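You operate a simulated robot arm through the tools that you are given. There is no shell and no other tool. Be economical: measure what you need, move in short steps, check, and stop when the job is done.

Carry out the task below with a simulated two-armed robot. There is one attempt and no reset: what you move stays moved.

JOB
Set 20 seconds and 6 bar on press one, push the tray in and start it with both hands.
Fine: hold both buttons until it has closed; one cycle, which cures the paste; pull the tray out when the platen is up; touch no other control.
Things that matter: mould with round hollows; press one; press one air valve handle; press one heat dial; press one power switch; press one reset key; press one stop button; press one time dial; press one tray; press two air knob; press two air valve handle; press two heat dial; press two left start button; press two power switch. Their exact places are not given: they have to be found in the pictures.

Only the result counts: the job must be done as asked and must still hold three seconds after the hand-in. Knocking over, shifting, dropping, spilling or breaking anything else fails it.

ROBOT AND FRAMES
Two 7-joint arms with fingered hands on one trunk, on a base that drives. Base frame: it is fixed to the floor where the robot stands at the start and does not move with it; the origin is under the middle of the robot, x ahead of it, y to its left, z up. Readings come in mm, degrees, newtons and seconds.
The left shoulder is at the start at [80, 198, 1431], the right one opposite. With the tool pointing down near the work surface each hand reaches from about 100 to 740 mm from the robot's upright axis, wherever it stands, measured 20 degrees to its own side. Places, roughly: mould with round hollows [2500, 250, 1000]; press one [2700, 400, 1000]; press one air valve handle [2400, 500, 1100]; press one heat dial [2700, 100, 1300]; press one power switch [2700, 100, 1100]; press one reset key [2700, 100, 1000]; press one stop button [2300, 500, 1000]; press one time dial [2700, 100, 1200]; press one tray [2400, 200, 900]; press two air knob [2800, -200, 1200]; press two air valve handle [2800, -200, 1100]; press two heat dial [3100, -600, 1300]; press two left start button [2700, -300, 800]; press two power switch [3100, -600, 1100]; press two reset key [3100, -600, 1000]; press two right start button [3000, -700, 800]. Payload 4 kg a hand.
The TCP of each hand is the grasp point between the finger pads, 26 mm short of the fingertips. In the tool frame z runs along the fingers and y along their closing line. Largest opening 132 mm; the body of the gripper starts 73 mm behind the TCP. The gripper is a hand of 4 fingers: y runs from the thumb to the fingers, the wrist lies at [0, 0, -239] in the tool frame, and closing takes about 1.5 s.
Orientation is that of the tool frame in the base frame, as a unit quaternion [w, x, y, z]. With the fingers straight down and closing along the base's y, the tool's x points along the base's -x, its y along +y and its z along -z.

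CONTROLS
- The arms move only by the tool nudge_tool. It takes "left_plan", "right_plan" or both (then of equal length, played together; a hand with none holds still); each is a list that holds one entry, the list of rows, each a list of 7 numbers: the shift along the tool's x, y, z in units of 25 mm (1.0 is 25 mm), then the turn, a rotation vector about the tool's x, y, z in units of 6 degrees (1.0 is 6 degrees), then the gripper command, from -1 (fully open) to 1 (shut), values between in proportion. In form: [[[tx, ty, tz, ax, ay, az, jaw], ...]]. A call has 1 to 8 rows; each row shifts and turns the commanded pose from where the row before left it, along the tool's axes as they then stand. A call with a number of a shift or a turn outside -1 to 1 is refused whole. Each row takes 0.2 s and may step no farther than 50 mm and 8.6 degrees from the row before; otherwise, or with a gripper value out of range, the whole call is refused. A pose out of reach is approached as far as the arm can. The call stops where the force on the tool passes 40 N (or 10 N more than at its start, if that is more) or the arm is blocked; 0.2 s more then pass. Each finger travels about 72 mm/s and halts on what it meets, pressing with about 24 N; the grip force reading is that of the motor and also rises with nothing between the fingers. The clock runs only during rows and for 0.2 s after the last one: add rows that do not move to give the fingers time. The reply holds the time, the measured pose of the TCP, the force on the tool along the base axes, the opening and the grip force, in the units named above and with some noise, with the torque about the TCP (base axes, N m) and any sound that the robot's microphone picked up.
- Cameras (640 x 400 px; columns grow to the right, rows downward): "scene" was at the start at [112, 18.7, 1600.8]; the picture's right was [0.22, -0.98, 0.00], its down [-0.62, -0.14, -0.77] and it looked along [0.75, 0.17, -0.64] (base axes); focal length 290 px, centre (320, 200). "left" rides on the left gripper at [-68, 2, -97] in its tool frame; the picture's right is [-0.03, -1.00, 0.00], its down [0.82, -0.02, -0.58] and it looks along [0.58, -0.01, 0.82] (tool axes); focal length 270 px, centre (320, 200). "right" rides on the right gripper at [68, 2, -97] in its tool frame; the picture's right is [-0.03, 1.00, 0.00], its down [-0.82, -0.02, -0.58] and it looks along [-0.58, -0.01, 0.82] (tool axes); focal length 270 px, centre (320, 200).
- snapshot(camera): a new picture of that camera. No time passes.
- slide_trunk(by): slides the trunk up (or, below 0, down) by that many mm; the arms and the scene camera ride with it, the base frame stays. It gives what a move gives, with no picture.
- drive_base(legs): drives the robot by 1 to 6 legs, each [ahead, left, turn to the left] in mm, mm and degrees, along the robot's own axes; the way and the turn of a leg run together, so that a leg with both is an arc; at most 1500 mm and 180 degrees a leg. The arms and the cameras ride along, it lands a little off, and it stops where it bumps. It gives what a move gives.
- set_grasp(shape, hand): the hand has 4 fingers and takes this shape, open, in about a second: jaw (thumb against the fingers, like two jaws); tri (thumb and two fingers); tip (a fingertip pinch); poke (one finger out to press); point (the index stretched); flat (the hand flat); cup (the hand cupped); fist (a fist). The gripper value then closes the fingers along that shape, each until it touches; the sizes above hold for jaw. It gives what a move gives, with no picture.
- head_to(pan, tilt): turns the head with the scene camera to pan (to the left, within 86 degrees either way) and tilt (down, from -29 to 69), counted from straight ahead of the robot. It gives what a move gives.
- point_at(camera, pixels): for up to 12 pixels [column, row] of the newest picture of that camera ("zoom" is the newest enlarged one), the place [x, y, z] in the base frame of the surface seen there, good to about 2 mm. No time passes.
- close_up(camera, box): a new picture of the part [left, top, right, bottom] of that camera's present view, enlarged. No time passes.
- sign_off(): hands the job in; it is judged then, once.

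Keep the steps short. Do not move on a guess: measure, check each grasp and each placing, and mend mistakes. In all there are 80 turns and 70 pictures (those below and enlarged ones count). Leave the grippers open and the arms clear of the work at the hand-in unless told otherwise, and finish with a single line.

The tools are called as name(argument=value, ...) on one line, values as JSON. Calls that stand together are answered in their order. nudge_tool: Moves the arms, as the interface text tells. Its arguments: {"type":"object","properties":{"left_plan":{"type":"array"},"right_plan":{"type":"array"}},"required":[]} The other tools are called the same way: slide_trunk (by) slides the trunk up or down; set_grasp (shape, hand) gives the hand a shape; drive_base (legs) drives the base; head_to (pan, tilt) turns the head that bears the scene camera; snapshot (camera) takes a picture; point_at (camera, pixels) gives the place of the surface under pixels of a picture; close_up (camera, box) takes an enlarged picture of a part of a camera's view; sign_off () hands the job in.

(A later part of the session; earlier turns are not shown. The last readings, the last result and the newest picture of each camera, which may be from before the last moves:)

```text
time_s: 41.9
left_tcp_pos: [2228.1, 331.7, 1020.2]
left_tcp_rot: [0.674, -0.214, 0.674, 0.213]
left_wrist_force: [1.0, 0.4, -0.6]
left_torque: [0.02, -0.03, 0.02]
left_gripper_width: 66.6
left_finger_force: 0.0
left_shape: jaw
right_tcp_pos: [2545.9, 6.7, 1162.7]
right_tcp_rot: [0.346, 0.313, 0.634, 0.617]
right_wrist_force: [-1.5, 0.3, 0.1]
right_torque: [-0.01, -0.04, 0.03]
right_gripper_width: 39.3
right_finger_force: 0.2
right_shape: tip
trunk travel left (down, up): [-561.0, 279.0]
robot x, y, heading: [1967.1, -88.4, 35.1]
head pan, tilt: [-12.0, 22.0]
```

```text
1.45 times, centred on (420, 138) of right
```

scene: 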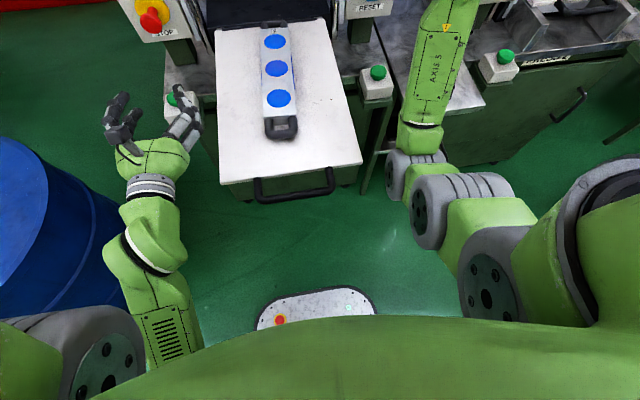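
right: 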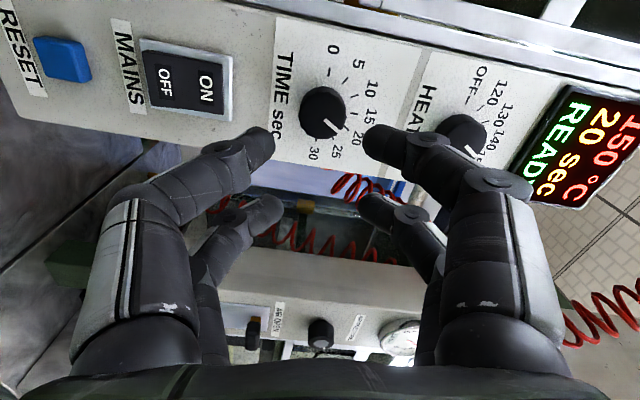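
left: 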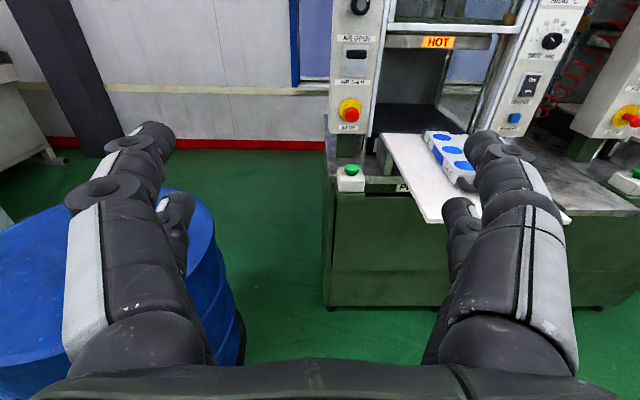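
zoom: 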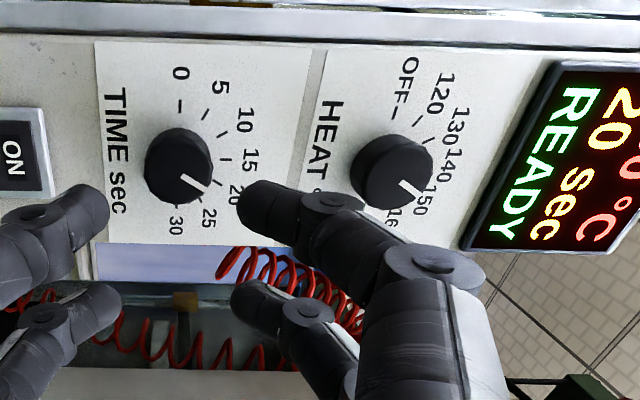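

Pointer is now right on 20, display 20 sec. Next: roll right hand back while retreating; left hand takes tip shape and rises to the air knob's height, staying back from the panel.

set_grasp(shape="tip", hand="left")

nudge_tool(left_plan=[[[-1, 0.237, 0, 0, 0, 0, 0], [-1, 0.237, 0, 0, 0, 0, 0], [-1, 0.237, 0, 0, 0, 0, 0], [-1, 0.237, 0, 0, 0, 0, 0], [-1, 0.237, 0, 0, 0, 0, 0], [-1, 0.237, 0, 0, 0, 0, 0], [-1, 0.237, 0, 0, 0, 0, 0], [-1, 0.237, 0, 0, 0, 0, 0]]], right_plan=[[[0, 0, -0.5, 0, 0, -1, 0.4], [0, 0, -0.5, 0, 0, -1, 0.4], [0, 0, -0.5, 0, 0, -1, 0.4], [0, 0, -0.5, 0, 0, -1, 0.4], [0, 0, -0.5, 0, 0, -1, 0.4], [0, 0, -0.5, 0, 0, -1, 0.4], [0, 0, -0.5, 0, 0, -1, 0.4], [0, 0, -0.5, 0, 0, -1, 0.4]]])

nudge_tool(left_plan=[[[-0.1, 0, 0.6, 0, 0, 0, 0], [-0.1, 0, 0.8, 0, 0, 0, 0], [0, 0, 0.8, 0, 0, 0, 0], [0, 0, 0.8, 0, 0, 0, 0], [0, 0, 0.8, 0, 0, 0, 0], [0, 0, 0.5, 0, 0, 0, 0], [0, 0, 0, 0, 0, 0, 0]]], right_plan=[[[0, 0, 0, 0, 0, -1, 0.4], [0, 0, 0, 0, 0, -1, 0.4], [0, 0, 0, 0, 0, -1, 0.4], [0, 0, 0, 0, 0, -1, 0.4], [0, 0, 0, 0, 0, -1, 0.4], [0, 0, 0, 0, 0, -1, 0.4], [0, 0, 0, 0, 0, -0.5, 0.4]]])

snapshot(camera="left")

```text
time_s: 42.8
left_tcp_pos: [2230.0, 332.3, 1019.2]
left_tcp_rot: [0.674, -0.214, 0.674, 0.214]
left_wrist_force: [1.4, 0.8, 0.2]
left_torque: [0.02, -0.02, -0.01]
left_gripper_width: 132.0
left_finger_force: 0.1
left_shape: tip
right_tcp_pos: [2546.9, 6.1, 1162.3]
right_tcp_rot: [0.346, 0.313, 0.634, 0.616]
right_wrist_force: [0.3, 1.3, -0.4]
right_torque: [0.03, 0.01, 0.0]
right_gripper_width: 39.4
right_finger_force: 0.1
right_shape: tip
trunk travel left (down, up): [-561.0, 279.0]
robot x, y, heading: [1968.2, -87.4, 35.2]
head pan, tilt: [-12.0, 22.0]
```

```text
time_s: 44.6
left_tcp_pos: [2204.6, 368.4, 1217.6]
left_tcp_rot: [0.673, -0.215, 0.674, 0.214]
left_wrist_force: [1.1, 0.0, 0.3]
left_torque: [0.0, 0.04, -0.03]
left_gripper_width: 66.7
left_finger_force: 0.0
left_shape: tip
left hand out of reach, approached as far as the arm can: row 2
right_tcp_pos: [2463.3, -37.5, 1170.5]
right_tcp_rot: [0.567, 0.029, 0.708, 0.421]
right_wrist_force: [-0.2, -0.2, -0.1]
right_torque: [0.01, 0.01, 0.01]
right_gripper_width: 39.1
right_finger_force: 0.0
right_shape: tip
right hand out of reach, approached as far as the arm can: row 6, 7, 8
trunk travel left (down, up): [-561.0, 279.0]
robot x, y, heading: [1968.7, -90.1, 34.9]
head pan, tilt: [-12.0, 22.0]
```

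```text
time_s: 46.2
left_tcp_pos: [2294.0, 429.5, 1225.8]
left_tcp_rot: [0.674, -0.214, 0.674, 0.214]
left_wrist_force: [0.0, 0.0, 0.0]
left_torque: [0.0, 0.01, 0.0]
left_gripper_width: 66.6
left_finger_force: 0.1
left_shape: tip
right_tcp_pos: [2462.5, -38.1, 1171.4]
right_tcp_rot: [0.675, -0.209, 0.676, 0.208]
right_wrist_force: [-0.4, -0.1, 0.0]
right_torque: [-0.01, 0.02, 0.0]
right_gripper_width: 39.0
right_finger_force: 0.1
right_shape: tip
trunk travel left (down, up): [-561.0, 279.0]
robot x, y, heading: [1967.1, -87.7, 35.2]
head pan, tilt: [-12.0, 22.0]
```

```text
40 pictures are left
```

left: 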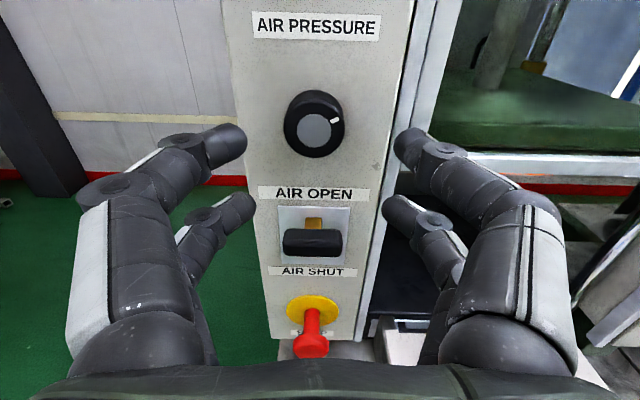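

Aligned within ~3 mm. Advance 72 mm and close on the air knob.

nudge_tool(left_plan=[[[0, 0.15, 0.8, 0, 0, 0, 0], [0, 0, 0.8, 0, 0, 0, 0], [0, 0, 0.8, 0, 0, 0, 0], [0, 0, 0.45, 0, 0, 0, 0], [0, 0, 0, 0, 0, 0, 1], [0, 0, 0, 0, 0, 0, 1], [0, 0, 0, 0, 0, 0, 1], [0, 0, 0, 0, 0, 0, 1]]])

head_to(pan=14, tilt=20)

snapshot(camera="scene")

snapshot(camera="left")

```text
time_s: 48.0
left_tcp_pos: [2349.6, 473.3, 1224.7]
left_tcp_rot: [0.673, -0.215, 0.674, 0.214]
left_wrist_force: [2.2, 0.5, 0.3]
left_torque: [0.01, 0.01, -0.01]
left_gripper_width: 21.2
left_finger_force: 24.1
left_shape: tip
right_tcp_pos: [2462.7, -37.3, 1171.3]
right_tcp_rot: [0.675, -0.209, 0.676, 0.208]
right_wrist_force: [0.0, 0.5, -0.1]
right_torque: [-0.02, 0.02, -0.01]
right_gripper_width: 39.0
right_finger_force: 0.1
right_shape: tip
trunk travel left (down, up): [-561.0, 279.0]
robot x, y, heading: [1969.9, -86.7, 35.1]
head pan, tilt: [-12.0, 22.0]
```

```text
time_s: 48.9
left_tcp_pos: [2347.7, 474.2, 1224.1]
left_tcp_rot: [0.674, -0.215, 0.674, 0.214]
left_wrist_force: [2.2, 1.9, -0.1]
left_torque: [0.01, 0.0, -0.05]
left_gripper_width: 21.2
left_finger_force: 24.4
left_shape: tip
right_tcp_pos: [2462.7, -36.9, 1170.7]
right_tcp_rot: [0.674, -0.21, 0.677, 0.209]
right_wrist_force: [0.3, 0.5, -0.5]
right_torque: [0.02, -0.02, 0.04]
right_gripper_width: 39.3
right_finger_force: 0.1
right_shape: tip
trunk travel left (down, up): [-561.0, 279.0]
robot x, y, heading: [1963.4, -87.5, 35.1]
head pan, tilt: [14.0, 20.0]
```

```text
39 pictures are left
```

scene: 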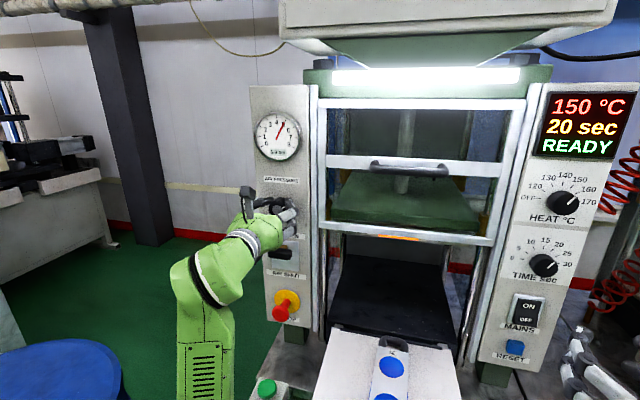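

```text
38 pictures are left
```

left: 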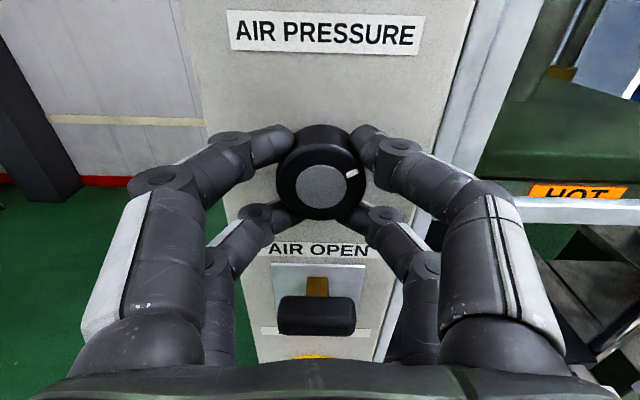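

Good grip on the air knob. Turn +30° and read the gauge.

nudge_tool(left_plan=[[[0, 0, 0, 0, 0, 1, 1], [0, 0, 0, 0, 0, 1, 1], [0, 0, 0, 0, 0, 1, 1], [0, 0, 0, 0, 0, 1, 1], [0, 0, 0, 0, 0, 1, 1]]])

close_up(camera="scene", box=[230, 90, 330, 290])

```text
time_s: 50.1
left_tcp_pos: [2347.2, 475.8, 1225.6]
left_tcp_rot: [0.594, -0.033, 0.706, 0.383]
left_wrist_force: [-0.1, 5.5, 1.2]
left_torque: [0.03, -0.08, 0.09]
left_gripper_width: 20.6
left_finger_force: 23.7
left_shape: tip
right_tcp_pos: [2462.5, -35.3, 1171.5]
right_tcp_rot: [0.675, -0.21, 0.676, 0.209]
right_wrist_force: [-0.2, -0.4, 0.3]
right_torque: [0.02, -0.02, -0.03]
right_gripper_width: 39.4
right_finger_force: 0.1
right_shape: tip
trunk travel left (down, up): [-561.0, 279.0]
robot x, y, heading: [1967.8, -92.7, 35.0]
head pan, tilt: [14.0, 20.0]
```

```text
2.00 times, centred on (280, 190) of scene
```

zoom: 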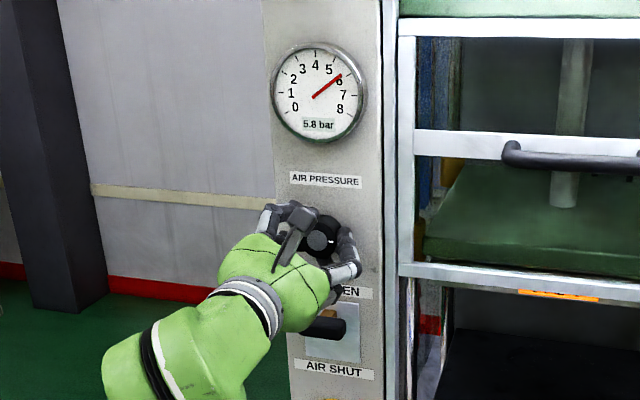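

Gauge ~5.8 bar. Turn another 7° and read enlarged.

nudge_tool(left_plan=[[[0, 0, 0, 0, 0, 0.6, 1], [0, 0, 0, 0, 0, 0.6, 1], [0, 0, 0, 0, 0, 0, 1]]])

close_up(camera="scene", box=[250, 105, 310, 165])

```text
time_s: 50.9
left_tcp_pos: [2347.8, 474.9, 1225.2]
left_tcp_rot: [0.57, 0.012, 0.707, 0.418]
left_wrist_force: [-2.5, 7.9, 3.5]
left_torque: [0.04, -0.14, 0.21]
left_gripper_width: 20.3
left_finger_force: 24.7
left_shape: tip
right_tcp_pos: [2461.7, -36.3, 1171.3]
right_tcp_rot: [0.675, -0.21, 0.676, 0.208]
right_wrist_force: [0.8, 1.3, -0.3]
right_torque: [-0.03, 0.01, -0.04]
right_gripper_width: 39.3
right_finger_force: 0.0
right_shape: tip
trunk travel left (down, up): [-561.0, 279.0]
robot x, y, heading: [1964.3, -86.8, 34.9]
head pan, tilt: [14.0, 20.0]
```

```text
6.67 times, centred on (280, 135) of scene
```

zoom: 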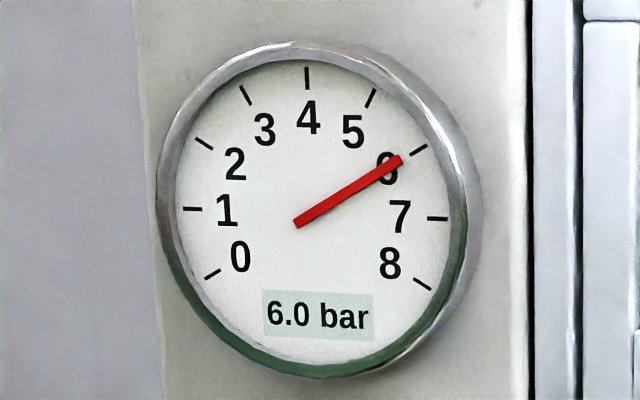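

6.0 bar. Release gently, back off, and re-read.

nudge_tool(left_plan=[[[0, 0, 0, 0, 0, 0, 0.5], [0, 0, 0, 0, 0, 0, 0.35], [0, 0, 0, 0, 0, 0, 0.2], [0, 0, -0.4, 0, 0, 0, 0.2], [0, 0, -0.8, 0, 0, 0, 0.2], [0, 0, -1, 0, 0, 0, 0.2], [0, 0, -1, 0, 0, 0, 0.2], [0, 0, -1, 0, 0, 0, 0.2]]])

close_up(camera="scene", box=[250, 105, 310, 165])

```text
time_s: 52.7
left_tcp_pos: [2262.2, 414.1, 1227.6]
left_tcp_rot: [0.57, 0.012, 0.707, 0.418]
left_wrist_force: [-0.2, 0.3, 0.8]
left_torque: [0.01, 0.01, 0.0]
left_gripper_width: 52.4
left_finger_force: 0.1
left_shape: tip
right_tcp_pos: [2461.6, -39.2, 1171.8]
right_tcp_rot: [0.675, -0.209, 0.676, 0.209]
right_wrist_force: [0.0, -0.4, 1.0]
right_torque: [0.03, -0.03, 0.0]
right_gripper_width: 39.5
right_finger_force: 0.2
right_shape: tip
trunk travel left (down, up): [-561.0, 279.0]
robot x, y, heading: [1966.1, -88.2, 35.0]
head pan, tilt: [14.0, 20.0]
```

```text
6.67 times, centred on (280, 135) of scene
```

zoom: 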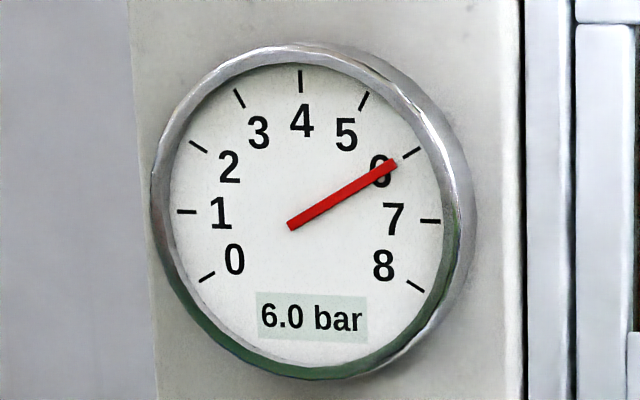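

Settings are done (20 sec, 6.0 bar, both hold). Now back up 120 mm, and turn both hands to point down in "poke" shape for the tray and buttons.

drive_base(legs=[[-120, 0, 0]])

nudge_tool(left_plan=[[[0, 0, -0.3, 0, 0, -0.886, 0], [0, 0, -0.3, 0, 0, -0.886, 0], [0, 0, -0.3, 0, 0, -0.886, 0], [0, 0, -0.3, 0, 0, -0.886, 0], [0, 0, -0.3, 0, 0, -0.886, 0], [0, 0, -0.3, 0, 0, -0.886, 0], [0, 0, -0.3, 0, 0, -0.886, 0]]], right_plan=[[[0, 0, 0, 0, 1, 0, 0], [0, 0, 0, 0, 1, 0, 0], [0, 0, 0, 0, 1, 0, 0], [0, 0, 0, 0, 1, 0, 0], [0, 0, 0, 0, 1, 0, 0], [0, 0, 0, 0, 1, 0, 0], [0, 0, 0, 0, 1, 0, 0]]])

nudge_tool(left_plan=[[[0, 0, 0, 0, 1, 0, 0], [0, 0, 0, 0, 1, 0, 0], [0, 0, 0, 0, 1, 0, 0], [0, 0, 0, 0, 1, 0, 0], [0, 0, 0, 0, 1, 0, 0], [0, 0, 0, 0, 1, 0, 0], [0, 0, 0, 0, 1, 0, 0], [0, 0, 0, 0, 1, 0, 0]]], right_plan=[[[0, 0, 0, 0, 1, 0, 0], [0, 0, 0, 0, 1, 0, 0], [0, 0, 0, 0, 1, 0, 0], [0, 0, 0, 0, 1, 0, 0], [0, 0, 0, 0, 1, 0, 0], [0, 0, 0, 0, 1, 0, 0], [0, 0, 0, 0, 1, 0, 0], [0, 0, 0, 0, 1, 0, 0]]])

nudge_tool(left_plan=[[[0, 0, 0, 0, 1, 0, 0], [0, 0, 0, 0, 1, 0, 0], [0, 0, 0, 0, 1, 0, 0], [0, 0, 0, 0, 1, 0, 0], [0, 0, 0, 0, 1, 0, 0], [0, 0, 0, 0, 1, 0, 0], [0, 0, 0, 0, 1, 0, 0]]])

```text
time_s: 53.9
left_tcp_pos: [2168.0, 347.2, 1227.0]
left_tcp_rot: [0.57, 0.011, 0.708, 0.418]
left_wrist_force: [-0.1, 0.0, -0.3]
left_torque: [-0.02, 0.01, -0.03]
left_gripper_width: 52.1
left_finger_force: 0.1
left_shape: tip
right_tcp_pos: [2369.2, -104.2, 1170.8]
right_tcp_rot: [0.674, -0.209, 0.677, 0.209]
right_wrist_force: [-0.6, -0.5, -0.3]
right_torque: [0.0, 0.04, -0.01]
right_gripper_width: 39.3
right_finger_force: 0.1
right_shape: tip
trunk travel left (down, up): [-561.0, 279.0]
robot x, y, heading: [1870.3, -151.7, 34.9]
head pan, tilt: [14.0, 20.0]
```

```text
time_s: 55.5
left_tcp_pos: [2124.7, 317.3, 1225.7]
left_tcp_rot: [0.673, -0.216, 0.674, 0.213]
left_wrist_force: [0.6, -1.1, -0.2]
left_torque: [0.01, 0.05, 0.01]
left_gripper_width: 65.3
left_finger_force: 0.1
left_shape: tip
right_tcp_pos: [2403.1, -88.4, 1111.3]
right_tcp_rot: [0.389, -0.27, 0.873, 0.12]
right_wrist_force: [0.3, 0.8, -0.4]
right_torque: [0.01, 0.0, -0.01]
right_gripper_width: 65.3
right_finger_force: 0.1
right_shape: tip
right hand out of reach, approached as far as the arm can: row 5, 6, 7
trunk travel left (down, up): [-561.0, 279.0]
robot x, y, heading: [1868.6, -152.8, 35.1]
head pan, tilt: [14.0, 20.0]
```

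```text
time_s: 57.3
left_tcp_pos: [2188.4, 377.8, 1176.7]
left_tcp_rot: [0.339, -0.283, 0.891, 0.108]
left_wrist_force: [0.4, 1.3, -0.4]
left_torque: [0.0, 0.0, 0.01]
left_gripper_width: 65.6
left_finger_force: 0.0
left_shape: tip
left hand out of reach, approached as far as the arm can: row 5, 6, 7, 8
right_tcp_pos: [2502.7, -33.6, 986.2]
right_tcp_rot: [0.0, -0.295, 0.955, -0.001]
right_wrist_force: [-0.1, -0.1, 0.2]
right_torque: [-0.01, 0.03, -0.02]
right_gripper_width: 65.4
right_finger_force: 0.1
right_shape: tip
right hand out of reach, approached as far as the arm can: row 1, 2, 3, 4, 5, 6, 8
trunk travel left (down, up): [-561.0, 279.0]
robot x, y, heading: [1875.2, -157.1, 35.0]
head pan, tilt: [14.0, 20.0]
```

```text
time_s: 58.9
left_tcp_pos: [2255.2, 453.4, 1126.4]
left_tcp_rot: [0.0, -0.303, 0.953, -0.001]
left_wrist_force: [0.3, -0.2, 0.0]
left_torque: [0.04, 0.02, 0.01]
left_gripper_width: 65.4
left_finger_force: 0.0
left_shape: tip
left hand out of reach, approached as far as the arm can: row 1, 2, 4, 5, 6, 7
right_tcp_pos: [2500.4, -34.7, 986.5]
right_tcp_rot: [0.002, -0.296, 0.955, 0.0]
right_wrist_force: [0.5, -1.3, -0.4]
right_torque: [0.02, -0.02, -0.02]
right_gripper_width: 65.4
right_finger_force: 0.0
right_shape: tip
trunk travel left (down, up): [-561.0, 279.0]
robot x, y, heading: [1872.0, -156.5, 35.1]
head pan, tilt: [14.0, 20.0]
```

Both hands point down. I set poke on the right hand, look at the finger, and then bring it to the robot side of the tray handle.

set_grasp(shape="poke", hand="right")

nudge_tool(right_plan=[[[0.82, 0.64, -0.5, 0, 0, 0, 1], [0.82, 0.64, -0.5, 0, 0, 0, 1], [0.82, 0.64, 0, 0, 0, 0, 1], [0.82, 0.64, 0, 0, 0, 0, 1], [0.82, 0.64, 0, 0, 0, 0, 1], [0.82, 0.64, 0, 0, 0, 0, 1], [0.82, 0.64, 0, 0, 0, 0, 1], [0.82, 0.64, 0, 0, 0, 0, 1]]])

nudge_tool(right_plan=[[[0.82, 0.64, 0, 0, 0, 0, 1], [0.82, 0.64, 0, 0, 0, 0, 1], [0.82, 0.64, 0, 0, 0, 0, 1], [0.82, 0.64, 0, 0, 0, 0, 1], [0.82, 0.64, 0, 0, 0, 0, 1], [0.82, 0.64, 0, 0, 0, 0, 1], [0.82, 0.64, 0, 0, 0, 0, 1], [0.82, 0.64, 0, 0, 0, 0, 1]]])

head_to(pan=0, tilt=60)

snapshot(camera="scene")

snapshot(camera="right")

```text
time_s: 59.8
left_tcp_pos: [2255.5, 452.7, 1126.7]
left_tcp_rot: [0.001, -0.304, 0.953, 0.0]
left_wrist_force: [-0.7, 0.1, -0.1]
left_torque: [0.02, 0.0, 0.0]
left_gripper_width: 65.5
left_finger_force: 0.0
left_shape: tip
right_tcp_pos: [2500.5, -35.2, 986.6]
right_tcp_rot: [0.002, -0.296, 0.955, 0.0]
right_wrist_force: [0.4, 0.1, -0.2]
right_torque: [0.01, 0.0, 0.01]
right_gripper_width: 0.0
right_finger_force: 0.2
right_shape: poke
trunk travel left (down, up): [-561.0, 279.0]
robot x, y, heading: [1870.9, -154.8, 35.2]
head pan, tilt: [14.0, 20.0]
```

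```text
time_s: 61.6
left_tcp_pos: [2255.0, 453.8, 1126.3]
left_tcp_rot: [-0.001, -0.303, 0.953, -0.001]
left_wrist_force: [-0.1, -0.3, -0.4]
left_torque: [-0.02, -0.02, 0.01]
left_gripper_width: 65.4
left_finger_force: 0.1
left_shape: tip
right_tcp_pos: [2394.0, 50.4, 943.2]
right_tcp_rot: [-0.002, -0.296, 0.955, 0.001]
right_wrist_force: [0.0, 0.2, -0.9]
right_torque: [-0.01, 0.0, 0.01]
right_gripper_width: 0.0
right_finger_force: 0.0
right_shape: poke
right hand out of reach, approached as far as the arm can: row 1, 2, 3, 4, 5, 6, 7, 8
trunk travel left (down, up): [-561.0, 279.0]
robot x, y, heading: [1871.2, -158.9, 35.0]
head pan, tilt: [14.0, 20.0]
```

```text
time_s: 62.6
left_tcp_pos: [2254.4, 452.6, 1127.9]
left_tcp_rot: [0.001, -0.304, 0.953, -0.001]
left_wrist_force: [-0.6, 0.1, -0.1]
left_torque: [0.04, 0.0, 0.0]
left_gripper_width: 65.6
left_finger_force: 0.0
left_shape: tip
right_tcp_pos: [2335.9, 88.3, 929.1]
right_tcp_rot: [0.01, -0.294, 0.956, 0.003]
right_wrist_force: [0.6, -2.2, 14.9]
right_torque: [-0.07, -0.01, -0.04]
right_gripper_width: 0.0
right_finger_force: 0.1
right_shape: poke
right hand out of reach, approached as far as the arm can: row 1, 2, 3, 4
trunk travel left (down, up): [-561.0, 279.0]
robot x, y, heading: [1871.9, -157.1, 34.9]
head pan, tilt: [14.0, 20.0]
stopped in row 4 (right hand): the force on the tool passed its limit at 44 N (the readings are from after the stop); the commanded pose is now the measured one
```

```text
time_s: 63.6
left_tcp_pos: [2253.9, 451.6, 1129.2]
left_tcp_rot: [0.001, -0.304, 0.953, 0.0]
left_wrist_force: [-0.1, 0.8, -0.2]
left_torque: [0.01, -0.01, 0.01]
left_gripper_width: 65.5
left_finger_force: 0.0
left_shape: tip
right_tcp_pos: [2335.5, 87.3, 927.5]
right_tcp_rot: [0.009, -0.295, 0.956, 0.004]
right_wrist_force: [4.7, -2.2, 30.2]
right_torque: [0.01, -0.07, -0.02]
right_gripper_width: 0.0
right_finger_force: 0.1
right_shape: poke
trunk travel left (down, up): [-561.0, 279.0]
robot x, y, heading: [1871.0, -155.3, 34.7]
head pan, tilt: [0.0, 60.0]
```

```text
34 pictures are left
```

scene: 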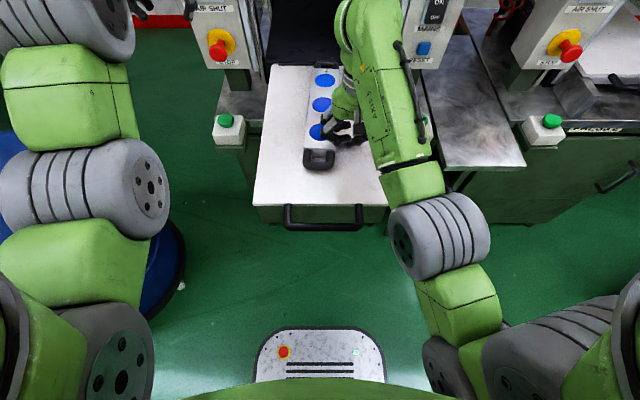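

```text
33 pictures are left
```

right: 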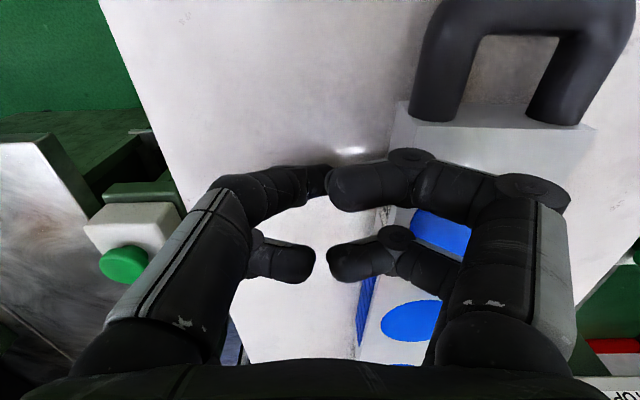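

I batched too far: the hand sagged onto the tray (30 N down). The trunk is too low for tool-down work. I raise the trunk 180 mm, which lifts the hand straight up, then check the mould.

slide_trunk(by=180)

snapshot(camera="scene")

snapshot(camera="right")

```text
time_s: 65.6
left_tcp_pos: [2255.2, 452.8, 1306.2]
left_tcp_rot: [-0.001, -0.303, 0.953, 0.0]
left_wrist_force: [-0.9, 0.7, 0.7]
left_torque: [0.0, 0.01, 0.02]
left_gripper_width: 65.4
left_finger_force: 0.1
left_shape: tip
right_tcp_pos: [2335.4, 88.4, 1104.3]
right_tcp_rot: [0.007, -0.294, 0.956, 0.003]
right_wrist_force: [1.1, 0.7, -0.4]
right_torque: [-0.01, -0.01, 0.0]
right_gripper_width: 0.0
right_finger_force: 0.1
right_shape: poke
trunk travel left (down, up): [-741.0, 99.0]
robot x, y, heading: [1871.3, -151.8, 34.9]
head pan, tilt: [0.0, 60.0]
```

```text
32 pictures are left
```

scene: 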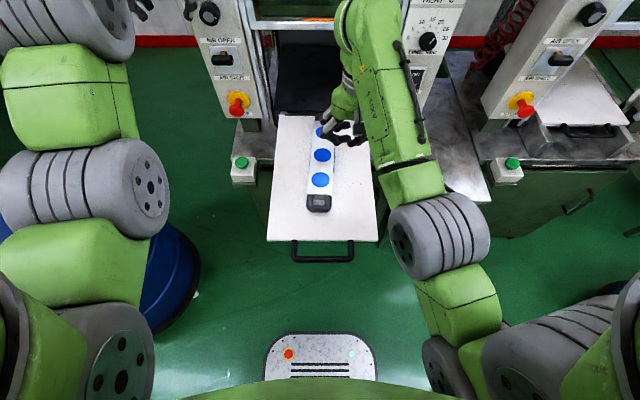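

```text
31 pictures are left
```

right: 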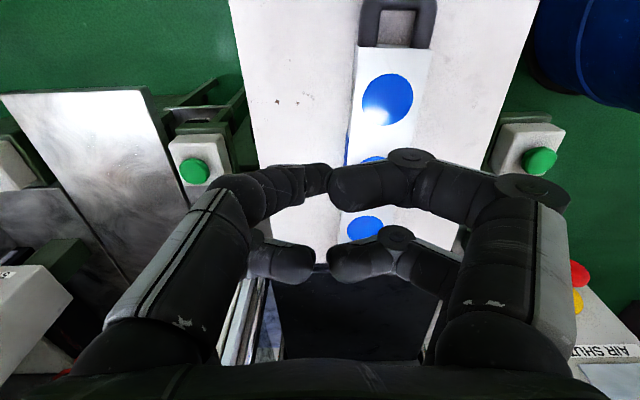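

point_at(camera="scene", pixels=[[320, 180], [321, 156], [309, 198], [329, 198], [268, 238], [377, 240], [322, 258], [298, 250], [348, 250], [240, 161], [318, 210], [280, 120]])

close_up(camera="right", box=[230, 0, 560, 240])

```text
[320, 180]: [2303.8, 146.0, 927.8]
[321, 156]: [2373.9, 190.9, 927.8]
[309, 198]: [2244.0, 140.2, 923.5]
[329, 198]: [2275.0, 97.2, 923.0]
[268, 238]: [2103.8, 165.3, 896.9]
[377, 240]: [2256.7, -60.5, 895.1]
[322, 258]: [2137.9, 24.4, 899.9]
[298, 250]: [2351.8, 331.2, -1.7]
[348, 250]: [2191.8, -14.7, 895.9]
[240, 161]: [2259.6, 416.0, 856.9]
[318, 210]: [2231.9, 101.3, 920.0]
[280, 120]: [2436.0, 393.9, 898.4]
```

```text
1.67 times, centred on (395, 120) of right
```

zoom: 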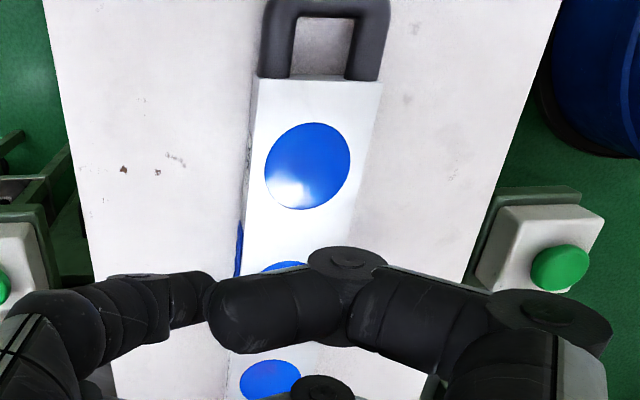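

Mould and tray are unmoved (only the tray plate was touched). I back the base 150 mm to get room to put the finger on the near side of the handle bar.

drive_base(legs=[[-150, 0, 0]])

nudge_tool(right_plan=[[[0.9, 0.5, 0, 0, 0, 0, 1], [0.9, 0.5, 0, 0, 0, 0, 1], [0.9, 0.5, 0, 0, 0, 0, 1], [0.9, 0.5, 0, 0, 0, 0, 1]]])

snapshot(camera="right")

```text
time_s: 67.0
left_tcp_pos: [2135.9, 372.0, 1305.3]
left_tcp_rot: [-0.002, -0.304, 0.953, -0.001]
left_wrist_force: [0.0, 0.4, -0.4]
left_torque: [0.01, 0.01, -0.04]
left_gripper_width: 65.4
left_finger_force: 0.0
left_shape: tip
right_tcp_pos: [2217.6, 5.8, 1103.8]
right_tcp_rot: [0.006, -0.296, 0.955, 0.002]
right_wrist_force: [0.3, -0.3, -0.8]
right_torque: [0.01, 0.03, 0.01]
right_gripper_width: 0.1
right_finger_force: 0.0
right_shape: poke
trunk travel left (down, up): [-741.0, 99.0]
robot x, y, heading: [1752.3, -237.2, 34.9]
head pan, tilt: [0.0, 60.0]
```

```text
time_s: 68.0
left_tcp_pos: [2131.3, 368.1, 1307.4]
left_tcp_rot: [0.001, -0.304, 0.953, -0.002]
left_wrist_force: [0.0, 0.3, -0.9]
left_torque: [0.02, 0.0, 0.03]
left_gripper_width: 65.5
left_finger_force: 0.1
left_shape: tip
right_tcp_pos: [2130.9, 26.0, 1070.2]
right_tcp_rot: [0.008, -0.296, 0.955, 0.003]
right_wrist_force: [-1.5, -0.7, -0.4]
right_torque: [0.0, 0.02, 0.01]
right_gripper_width: 0.0
right_finger_force: 0.1
right_shape: poke
right hand out of reach, approached as far as the arm can: row 1, 2, 3, 4
trunk travel left (down, up): [-741.0, 99.0]
robot x, y, heading: [1750.0, -243.3, 35.2]
head pan, tilt: [0.0, 60.0]
```

```text
29 pictures are left
```

right: 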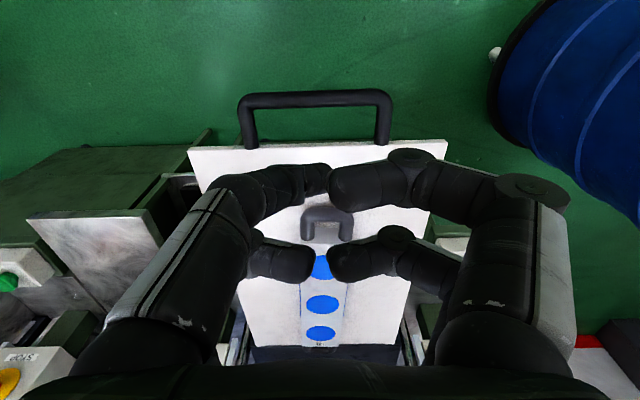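

nudge_tool(right_plan=[[[0.8, 0, -0.4, 0, 0, 0, -1], [0.8, 0, -0.4, 0, 0, 0, -1], [0.8, 0, -0.4, 0, 0, 0, -1], [0, 0, 0, 0, 0, 0, -1], [0, 0, 0, 0, 0, 0, -1], [0, 0, 0, 0, 0, 0, -1]]])

snapshot(camera="right")

snapshot(camera="scene")

```text
time_s: 69.4
left_tcp_pos: [2133.2, 369.4, 1306.7]
left_tcp_rot: [0.0, -0.305, 0.952, 0.0]
left_wrist_force: [-0.8, -0.5, -0.8]
left_torque: [0.04, 0.02, 0.0]
left_gripper_width: 65.2
left_finger_force: 0.0
left_shape: tip
right_tcp_pos: [2099.2, 26.8, 1054.0]
right_tcp_rot: [0.008, -0.295, 0.955, 0.003]
right_wrist_force: [1.2, 0.8, -0.3]
right_torque: [-0.02, 0.01, -0.04]
right_gripper_width: 0.3
right_finger_force: 0.0
right_shape: poke
right hand out of reach, approached as far as the arm can: row 1, 2, 3
trunk travel left (down, up): [-741.0, 99.0]
robot x, y, heading: [1746.2, -242.5, 35.0]
head pan, tilt: [0.0, 60.0]
```

```text
28 pictures are left
```

right: 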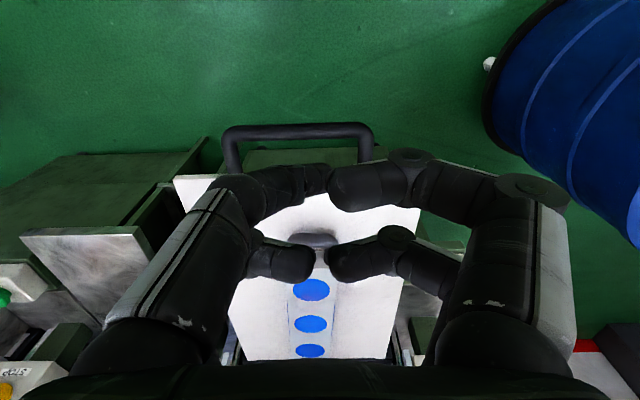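

```text
27 pictures are left
```

scene: 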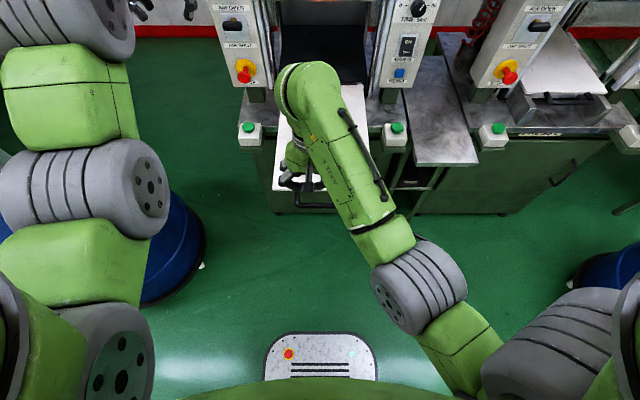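

"Poke" pinches all tips together – fine for pushing. The arm dislikes retracting, so I drive the base back 60 mm and then lower the hand beside the bar.

drive_base(legs=[[-60, 0, 0]])

nudge_tool(right_plan=[[[0, -0.3, 0.8, 0, 0, 0, 1], [0, -0.3, 0.8, 0, 0, 0, 1], [0, -0.2, 0.8, 0, 0, 0, 1], [0, -0.2, 0.8, 0, 0, 0, 1]]])

```text
time_s: 70.4
left_tcp_pos: [2096.0, 342.6, 1298.1]
left_tcp_rot: [-0.005, -0.304, 0.953, -0.003]
left_wrist_force: [0.3, 1.5, 0.1]
left_torque: [-0.06, 0.07, -0.02]
left_gripper_width: 65.5
left_finger_force: 0.1
left_shape: tip
right_tcp_pos: [2059.7, -2.3, 1050.0]
right_tcp_rot: [0.002, -0.295, 0.956, 0.0]
right_wrist_force: [0.3, 1.1, -0.3]
right_torque: [0.0, 0.06, 0.01]
right_gripper_width: 0.1
right_finger_force: 0.0
right_shape: poke
trunk travel left (down, up): [-741.0, 99.0]
robot x, y, heading: [1698.8, -273.2, 35.2]
head pan, tilt: [0.0, 60.0]
```

```text
time_s: 71.4
left_tcp_pos: [2082.5, 332.7, 1308.3]
left_tcp_rot: [0.0, -0.304, 0.953, 0.0]
left_wrist_force: [-0.8, 0.1, 0.4]
left_torque: [0.0, -0.02, 0.02]
left_gripper_width: 65.6
left_finger_force: 0.1
left_shape: tip
right_tcp_pos: [2063.9, -28.2, 977.0]
right_tcp_rot: [0.009, -0.295, 0.956, 0.003]
right_wrist_force: [0.3, -0.2, 0.6]
right_torque: [-0.03, -0.02, 0.0]
right_gripper_width: 0.1
right_finger_force: 0.0
right_shape: poke
trunk travel left (down, up): [-741.0, 99.0]
robot x, y, heading: [1700.7, -275.6, 35.2]
head pan, tilt: [0.0, 60.0]
```

Good: u=1674, v=-1208. Lower 80 mm so fingertips are below bar level, then push forward slowly.

nudge_tool(right_plan=[[[0, 0, 0.8, 0, 0, 0, 1], [0, 0, 0.8, 0, 0, 0, 1], [0, 0, 0.8, 0, 0, 0, 1], [0, 0, 0.8, 0, 0, 0, 1]]])

nudge_tool(right_plan=[[[-0.6, 0, 0, 0, 0, 0, 1], [-0.6, 0, 0, 0, 0, 0, 1], [-0.6, 0, 0, 0, 0, 0, 1], [-0.6, 0, 0, 0, 0, 0, 1], [-0.6, 0, 0, 0, 0, 0, 1], [-0.6, 0, 0, 0, 0, 0, 1]]])

snapshot(camera="right")

```text
time_s: 72.4
left_tcp_pos: [2084.6, 335.1, 1306.0]
left_tcp_rot: [-0.002, -0.304, 0.953, -0.002]
left_wrist_force: [-0.2, 0.1, -1.3]
left_torque: [0.0, 0.02, -0.03]
left_gripper_width: 65.3
left_finger_force: 0.1
left_shape: tip
right_tcp_pos: [2069.0, -26.4, 894.6]
right_tcp_rot: [0.008, -0.295, 0.956, 0.003]
right_wrist_force: [-0.1, 0.2, 0.0]
right_torque: [-0.07, 0.0, 0.01]
right_gripper_width: 0.0
right_finger_force: 0.0
right_shape: poke
trunk travel left (down, up): [-741.0, 99.0]
robot x, y, heading: [1699.8, -274.5, 35.0]
head pan, tilt: [0.0, 60.0]
```

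```text
time_s: 73.8
left_tcp_pos: [2084.9, 336.3, 1305.7]
left_tcp_rot: [-0.001, -0.304, 0.953, -0.001]
left_wrist_force: [0.2, 0.0, -0.9]
left_torque: [-0.01, -0.05, -0.01]
left_gripper_width: 65.6
left_finger_force: 0.0
left_shape: tip
right_tcp_pos: [2141.8, 24.7, 897.5]
right_tcp_rot: [0.008, -0.295, 0.955, 0.002]
right_wrist_force: [1.3, -0.6, -0.2]
right_torque: [0.05, 0.05, 0.02]
right_gripper_width: 0.0
right_finger_force: 0.1
right_shape: poke
trunk travel left (down, up): [-741.0, 99.0]
robot x, y, heading: [1701.3, -276.5, 35.3]
head pan, tilt: [0.0, 60.0]
```

```text
26 pictures are left
```

right: 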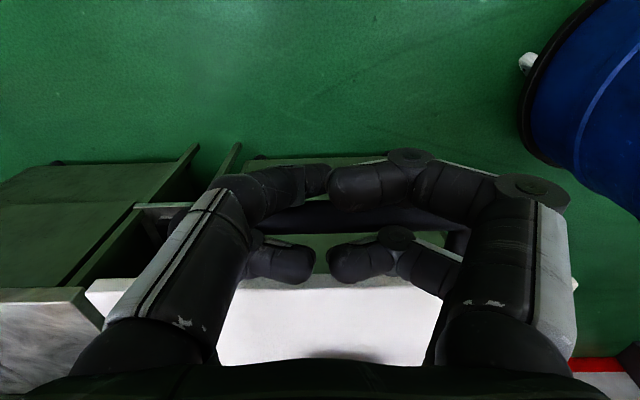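

The bar appears between the two finger pairs. I measure bar and tray edge.

point_at(camera="right", pixels=[[320, 218], [320, 205], [320, 228], [270, 225], [455, 240], [320, 280], [320, 300], [290, 260], [350, 262], [300, 185], [360, 185], [320, 340]])

snapshot(camera="scene")

```text
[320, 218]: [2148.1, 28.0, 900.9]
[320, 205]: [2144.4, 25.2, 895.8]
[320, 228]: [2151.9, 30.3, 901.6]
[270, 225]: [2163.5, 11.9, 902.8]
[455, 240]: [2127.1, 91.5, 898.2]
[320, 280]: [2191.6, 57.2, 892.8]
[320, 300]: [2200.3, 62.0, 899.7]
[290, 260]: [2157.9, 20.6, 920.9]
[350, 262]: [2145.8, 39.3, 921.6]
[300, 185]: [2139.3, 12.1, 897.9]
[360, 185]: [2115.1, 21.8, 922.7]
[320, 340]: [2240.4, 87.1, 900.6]
```

```text
25 pictures are left
```

scene: 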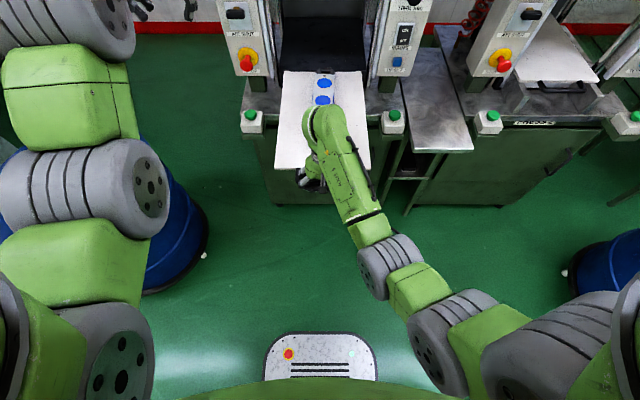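

The near fingers bear on the bar and the tray has moved ~10 mm. Continue pushing 160 mm.

nudge_tool(right_plan=[[[-0.8, 0, 0, 0, 0, 0, 1], [-0.8, 0, 0, 0, 0, 0, 1], [-0.8, 0, 0, 0, 0, 0, 1], [-0.8, 0, 0, 0, 0, 0, 1], [-0.8, 0, 0, 0, 0, 0, 1], [-0.8, 0, 0, 0, 0, 0, 1], [-0.8, 0, 0, 0, 0, 0, 1], [-0.8, 0, 0, 0, 0, 0, 1]]])

snapshot(camera="scene")

```text
time_s: 75.6
left_tcp_pos: [2084.4, 334.8, 1305.7]
left_tcp_rot: [-0.001, -0.304, 0.953, -0.002]
left_wrist_force: [0.2, -0.3, -0.6]
left_torque: [-0.06, -0.01, 0.01]
left_gripper_width: 65.3
left_finger_force: 0.0
left_shape: tip
right_tcp_pos: [2258.5, 102.1, 903.4]
right_tcp_rot: [0.007, -0.295, 0.955, 0.003]
right_wrist_force: [-0.9, -0.3, -0.6]
right_torque: [0.03, 0.01, -0.02]
right_gripper_width: 0.4
right_finger_force: 0.0
right_shape: poke
right hand out of reach, approached as far as the arm can: row 8
trunk travel left (down, up): [-741.0, 99.0]
robot x, y, heading: [1702.4, -272.6, 35.1]
head pan, tilt: [0.0, 60.0]
```

```text
24 pictures are left
```

scene: 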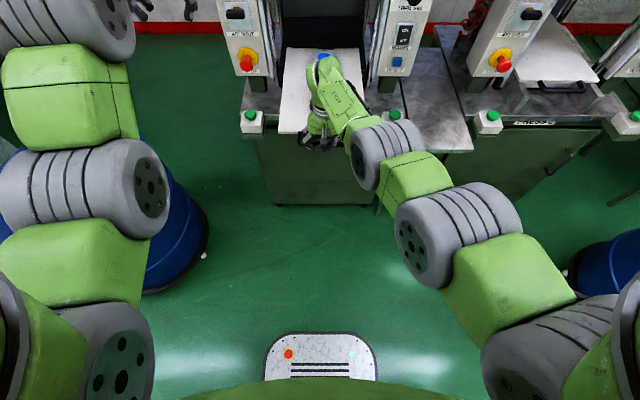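

Tray slides well (bar u≈1913). The arm nears its limit, so I continue the push by driving 110 mm forward.

drive_base(legs=[[110, 0, 0]])

snapshot(camera="scene")

```text
time_s: 76.8
left_tcp_pos: [2170.5, 393.5, 1311.2]
left_tcp_rot: [0.002, -0.304, 0.953, 0.001]
left_wrist_force: [-0.6, 0.4, 0.7]
left_torque: [-0.01, -0.03, -0.03]
left_gripper_width: 65.3
left_finger_force: 0.1
left_shape: tip
right_tcp_pos: [2346.7, 161.4, 906.6]
right_tcp_rot: [0.011, -0.295, 0.955, 0.003]
right_wrist_force: [0.3, 0.1, -0.1]
right_torque: [0.05, -0.01, 0.01]
right_gripper_width: 0.0
right_finger_force: 0.0
right_shape: poke
trunk travel left (down, up): [-741.0, 99.0]
robot x, y, heading: [1790.9, -212.5, 35.1]
head pan, tilt: [0.0, 60.0]
```

```text
23 pictures are left
```

scene: 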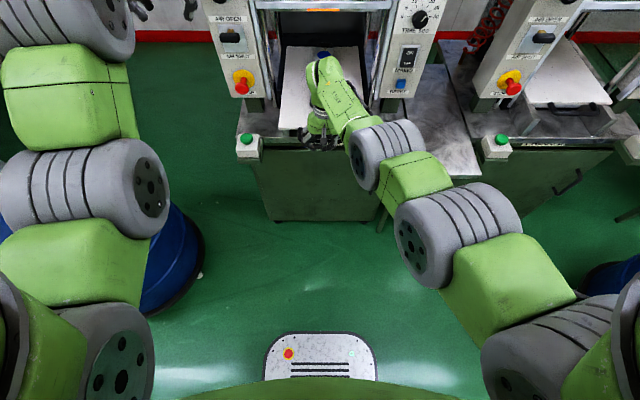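

Bar at u≈2020. I pull both hands back (left 150, right 100 mm), drive 150 closer, so the arm can do the final push.

nudge_tool(left_plan=[[[1, 0, 0.5, 0, 0, 0, 0], [1, 0, 0.5, 0, 0, 0, 0], [1, 0, 0.5, 0, 0, 0, 0], [1, 0, 0.5, 0, 0, 0, 0], [1, 0, 0.5, 0, 0, 0, 0], [1, 0, 0.5, 0, 0, 0, 0]]], right_plan=[[[0.67, 0.05, 0.05, 0, 0, 0, 1], [0.67, 0.05, 0.05, 0, 0, 0, 1], [0.67, 0.05, 0.05, 0, 0, 0, 1], [0.67, 0.05, 0.05, 0, 0, 0, 1], [0.67, 0.05, 0.05, 0, 0, 0, 1], [0.67, 0.05, 0.05, 0, 0, 0, 1]]])

```text
time_s: 78.2
left_tcp_pos: [2130.0, 368.0, 1190.1]
left_tcp_rot: [0.002, -0.306, 0.952, 0.0]
left_wrist_force: [0.6, -0.2, 0.9]
left_torque: [0.05, -0.01, -0.01]
left_gripper_width: 65.4
left_finger_force: 0.0
left_shape: tip
left hand out of reach, approached as far as the arm can: row 1, 2, 3, 4, 5, 6
right_tcp_pos: [2261.3, 113.5, 894.8]
right_tcp_rot: [0.008, -0.294, 0.956, 0.003]
right_wrist_force: [-0.6, -0.1, -0.3]
right_torque: [-0.02, -0.03, -0.02]
right_gripper_width: 0.0
right_finger_force: 0.0
right_shape: poke
trunk travel left (down, up): [-741.0, 99.0]
robot x, y, heading: [1791.2, -209.5, 35.2]
head pan, tilt: [0.0, 60.0]
```

Lower the left hand (clear of the panel), then drive 140.

nudge_tool(left_plan=[[[0.3, 0, 0.95, 0, 0, 0, 0], [0.3, 0, 0.95, 0, 0, 0, 0], [0.3, 0, 0.95, 0, 0, 0, 0], [0.3, 0, 0.95, 0, 0, 0, 0], [0.3, 0, 0.95, 0, 0, 0, 0], [0.3, 0, 0.95, 0, 0, 0, 0], [0.3, 0, 0.95, 0, 0, 0, 0]]])

drive_base(legs=[[140, 0, 0]])

snapshot(camera="scene")

```text
time_s: 79.8
left_tcp_pos: [2085.3, 343.1, 1022.2]
left_tcp_rot: [-0.001, -0.304, 0.953, -0.001]
left_wrist_force: [0.2, 0.2, 0.9]
left_torque: [-0.02, -0.02, -0.01]
left_gripper_width: 65.5
left_finger_force: 0.0
left_shape: tip
right_tcp_pos: [2262.4, 113.2, 893.6]
right_tcp_rot: [0.007, -0.295, 0.956, 0.002]
right_wrist_force: [0.5, -0.2, 0.5]
right_torque: [0.0, -0.02, 0.01]
right_gripper_width: 0.2
right_finger_force: 0.1
right_shape: poke
trunk travel left (down, up): [-741.0, 99.0]
robot x, y, heading: [1792.5, -210.8, 34.8]
head pan, tilt: [0.0, 60.0]
```

```text
time_s: 81.1
left_tcp_pos: [2195.5, 420.8, 1023.7]
left_tcp_rot: [0.001, -0.303, 0.953, 0.0]
left_wrist_force: [0.5, 0.1, -0.2]
left_torque: [0.0, -0.04, 0.0]
left_gripper_width: 65.3
left_finger_force: 0.1
left_shape: tip
right_tcp_pos: [2374.3, 191.6, 895.7]
right_tcp_rot: [0.009, -0.295, 0.955, 0.003]
right_wrist_force: [-0.1, 0.5, -0.5]
right_torque: [-0.01, -0.02, -0.01]
right_gripper_width: 0.0
right_finger_force: 0.2
right_shape: poke
trunk travel left (down, up): [-741.0, 99.0]
robot x, y, heading: [1908.7, -133.4, 35.1]
head pan, tilt: [0.0, 60.0]
```

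```text
22 pictures are left
```

scene: 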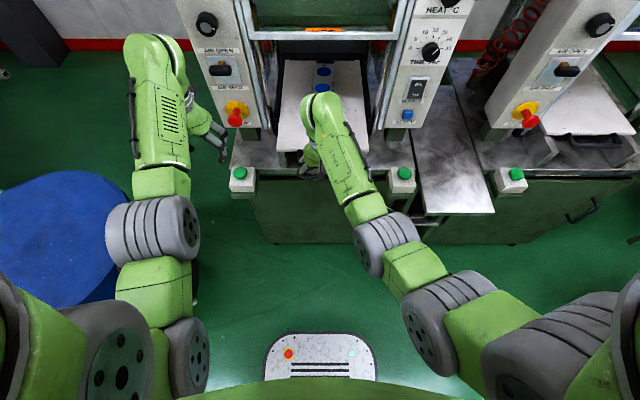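

Now the final push with the arm, small steps, watching for the stop.

nudge_tool(right_plan=[[[-0.6, 0, 0, 0, 0, 0, 1], [-0.6, 0, 0, 0, 0, 0, 1], [-0.6, 0, 0, 0, 0, 0, 1], [-0.6, 0, 0, 0, 0, 0, 1], [-0.6, 0, 0, 0, 0, 0, 1]]])

snapshot(camera="right")

```text
time_s: 82.3
left_tcp_pos: [2197.8, 421.1, 1024.3]
left_tcp_rot: [0.0, -0.303, 0.953, -0.001]
left_wrist_force: [0.4, -0.7, 0.8]
left_torque: [-0.02, -0.02, 0.02]
left_gripper_width: 65.7
left_finger_force: 0.0
left_shape: tip
right_tcp_pos: [2438.3, 236.8, 895.6]
right_tcp_rot: [0.009, -0.294, 0.956, 0.003]
right_wrist_force: [-2.0, -0.7, 10.3]
right_torque: [0.2, -0.12, 0.01]
right_gripper_width: 0.0
right_finger_force: 0.0
right_shape: poke
trunk travel left (down, up): [-741.0, 99.0]
robot x, y, heading: [1904.3, -133.2, 35.0]
head pan, tilt: [0.0, 60.0]
```

```text
21 pictures are left
```

right: 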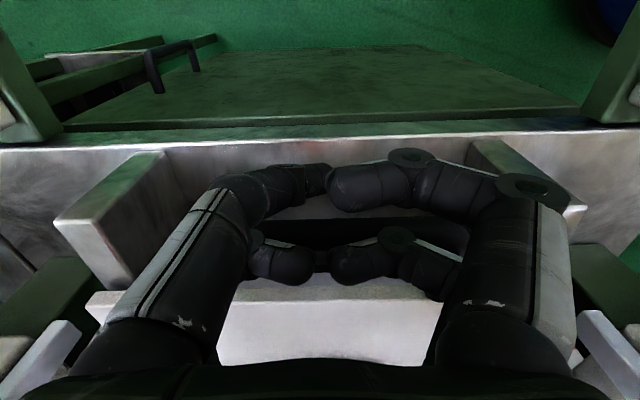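

Slight upward force – tips graze the table. Raise 6 mm and continue pushing.

nudge_tool(right_plan=[[[0, 0, -0.25, 0, 0, 0, 1], [-0.4, 0, 0, 0, 0, 0, 1], [-0.4, 0, 0, 0, 0, 0, 1], [-0.4, 0, 0, 0, 0, 0, 1], [-0.4, 0, 0, 0, 0, 0, 1], [-0.4, 0, 0, 0, 0, 0, 1]]])

snapshot(camera="right")

snapshot(camera="scene")

```text
time_s: 83.7
left_tcp_pos: [2196.9, 423.1, 1023.0]
left_tcp_rot: [-0.001, -0.304, 0.953, -0.001]
left_wrist_force: [-0.8, 0.9, -0.3]
left_torque: [-0.02, 0.02, -0.03]
left_gripper_width: 65.6
left_finger_force: 0.1
left_shape: tip
right_tcp_pos: [2457.5, 247.7, 902.5]
right_tcp_rot: [0.009, -0.295, 0.955, 0.002]
right_wrist_force: [0.7, 0.2, -1.1]
right_torque: [-0.02, 0.03, -0.01]
right_gripper_width: 0.1
right_finger_force: 0.0
right_shape: poke
right hand out of reach, approached as far as the arm can: row 4, 5, 6
trunk travel left (down, up): [-741.0, 99.0]
robot x, y, heading: [1902.9, -129.1, 34.8]
head pan, tilt: [0.0, 60.0]
```

```text
20 pictures are left
```

right: 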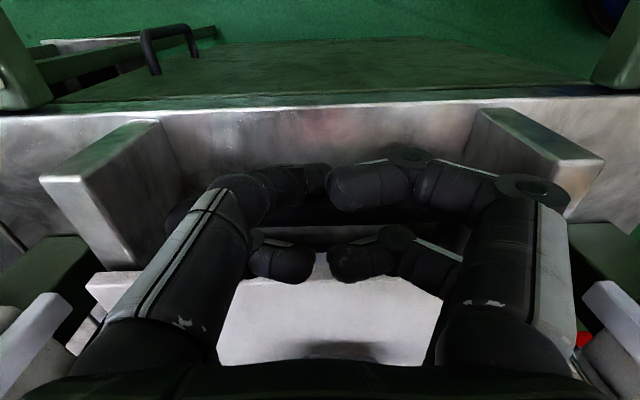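

```text
19 pictures are left
```

scene: 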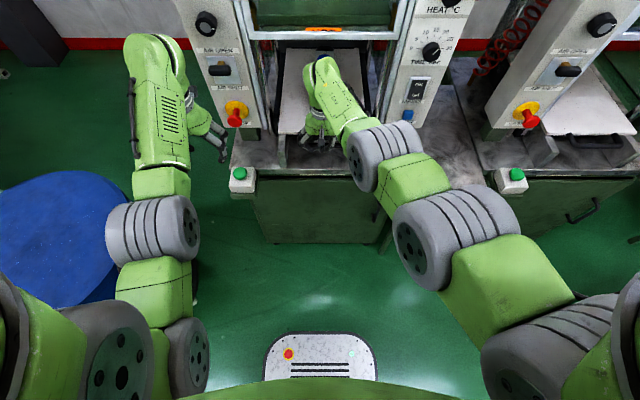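

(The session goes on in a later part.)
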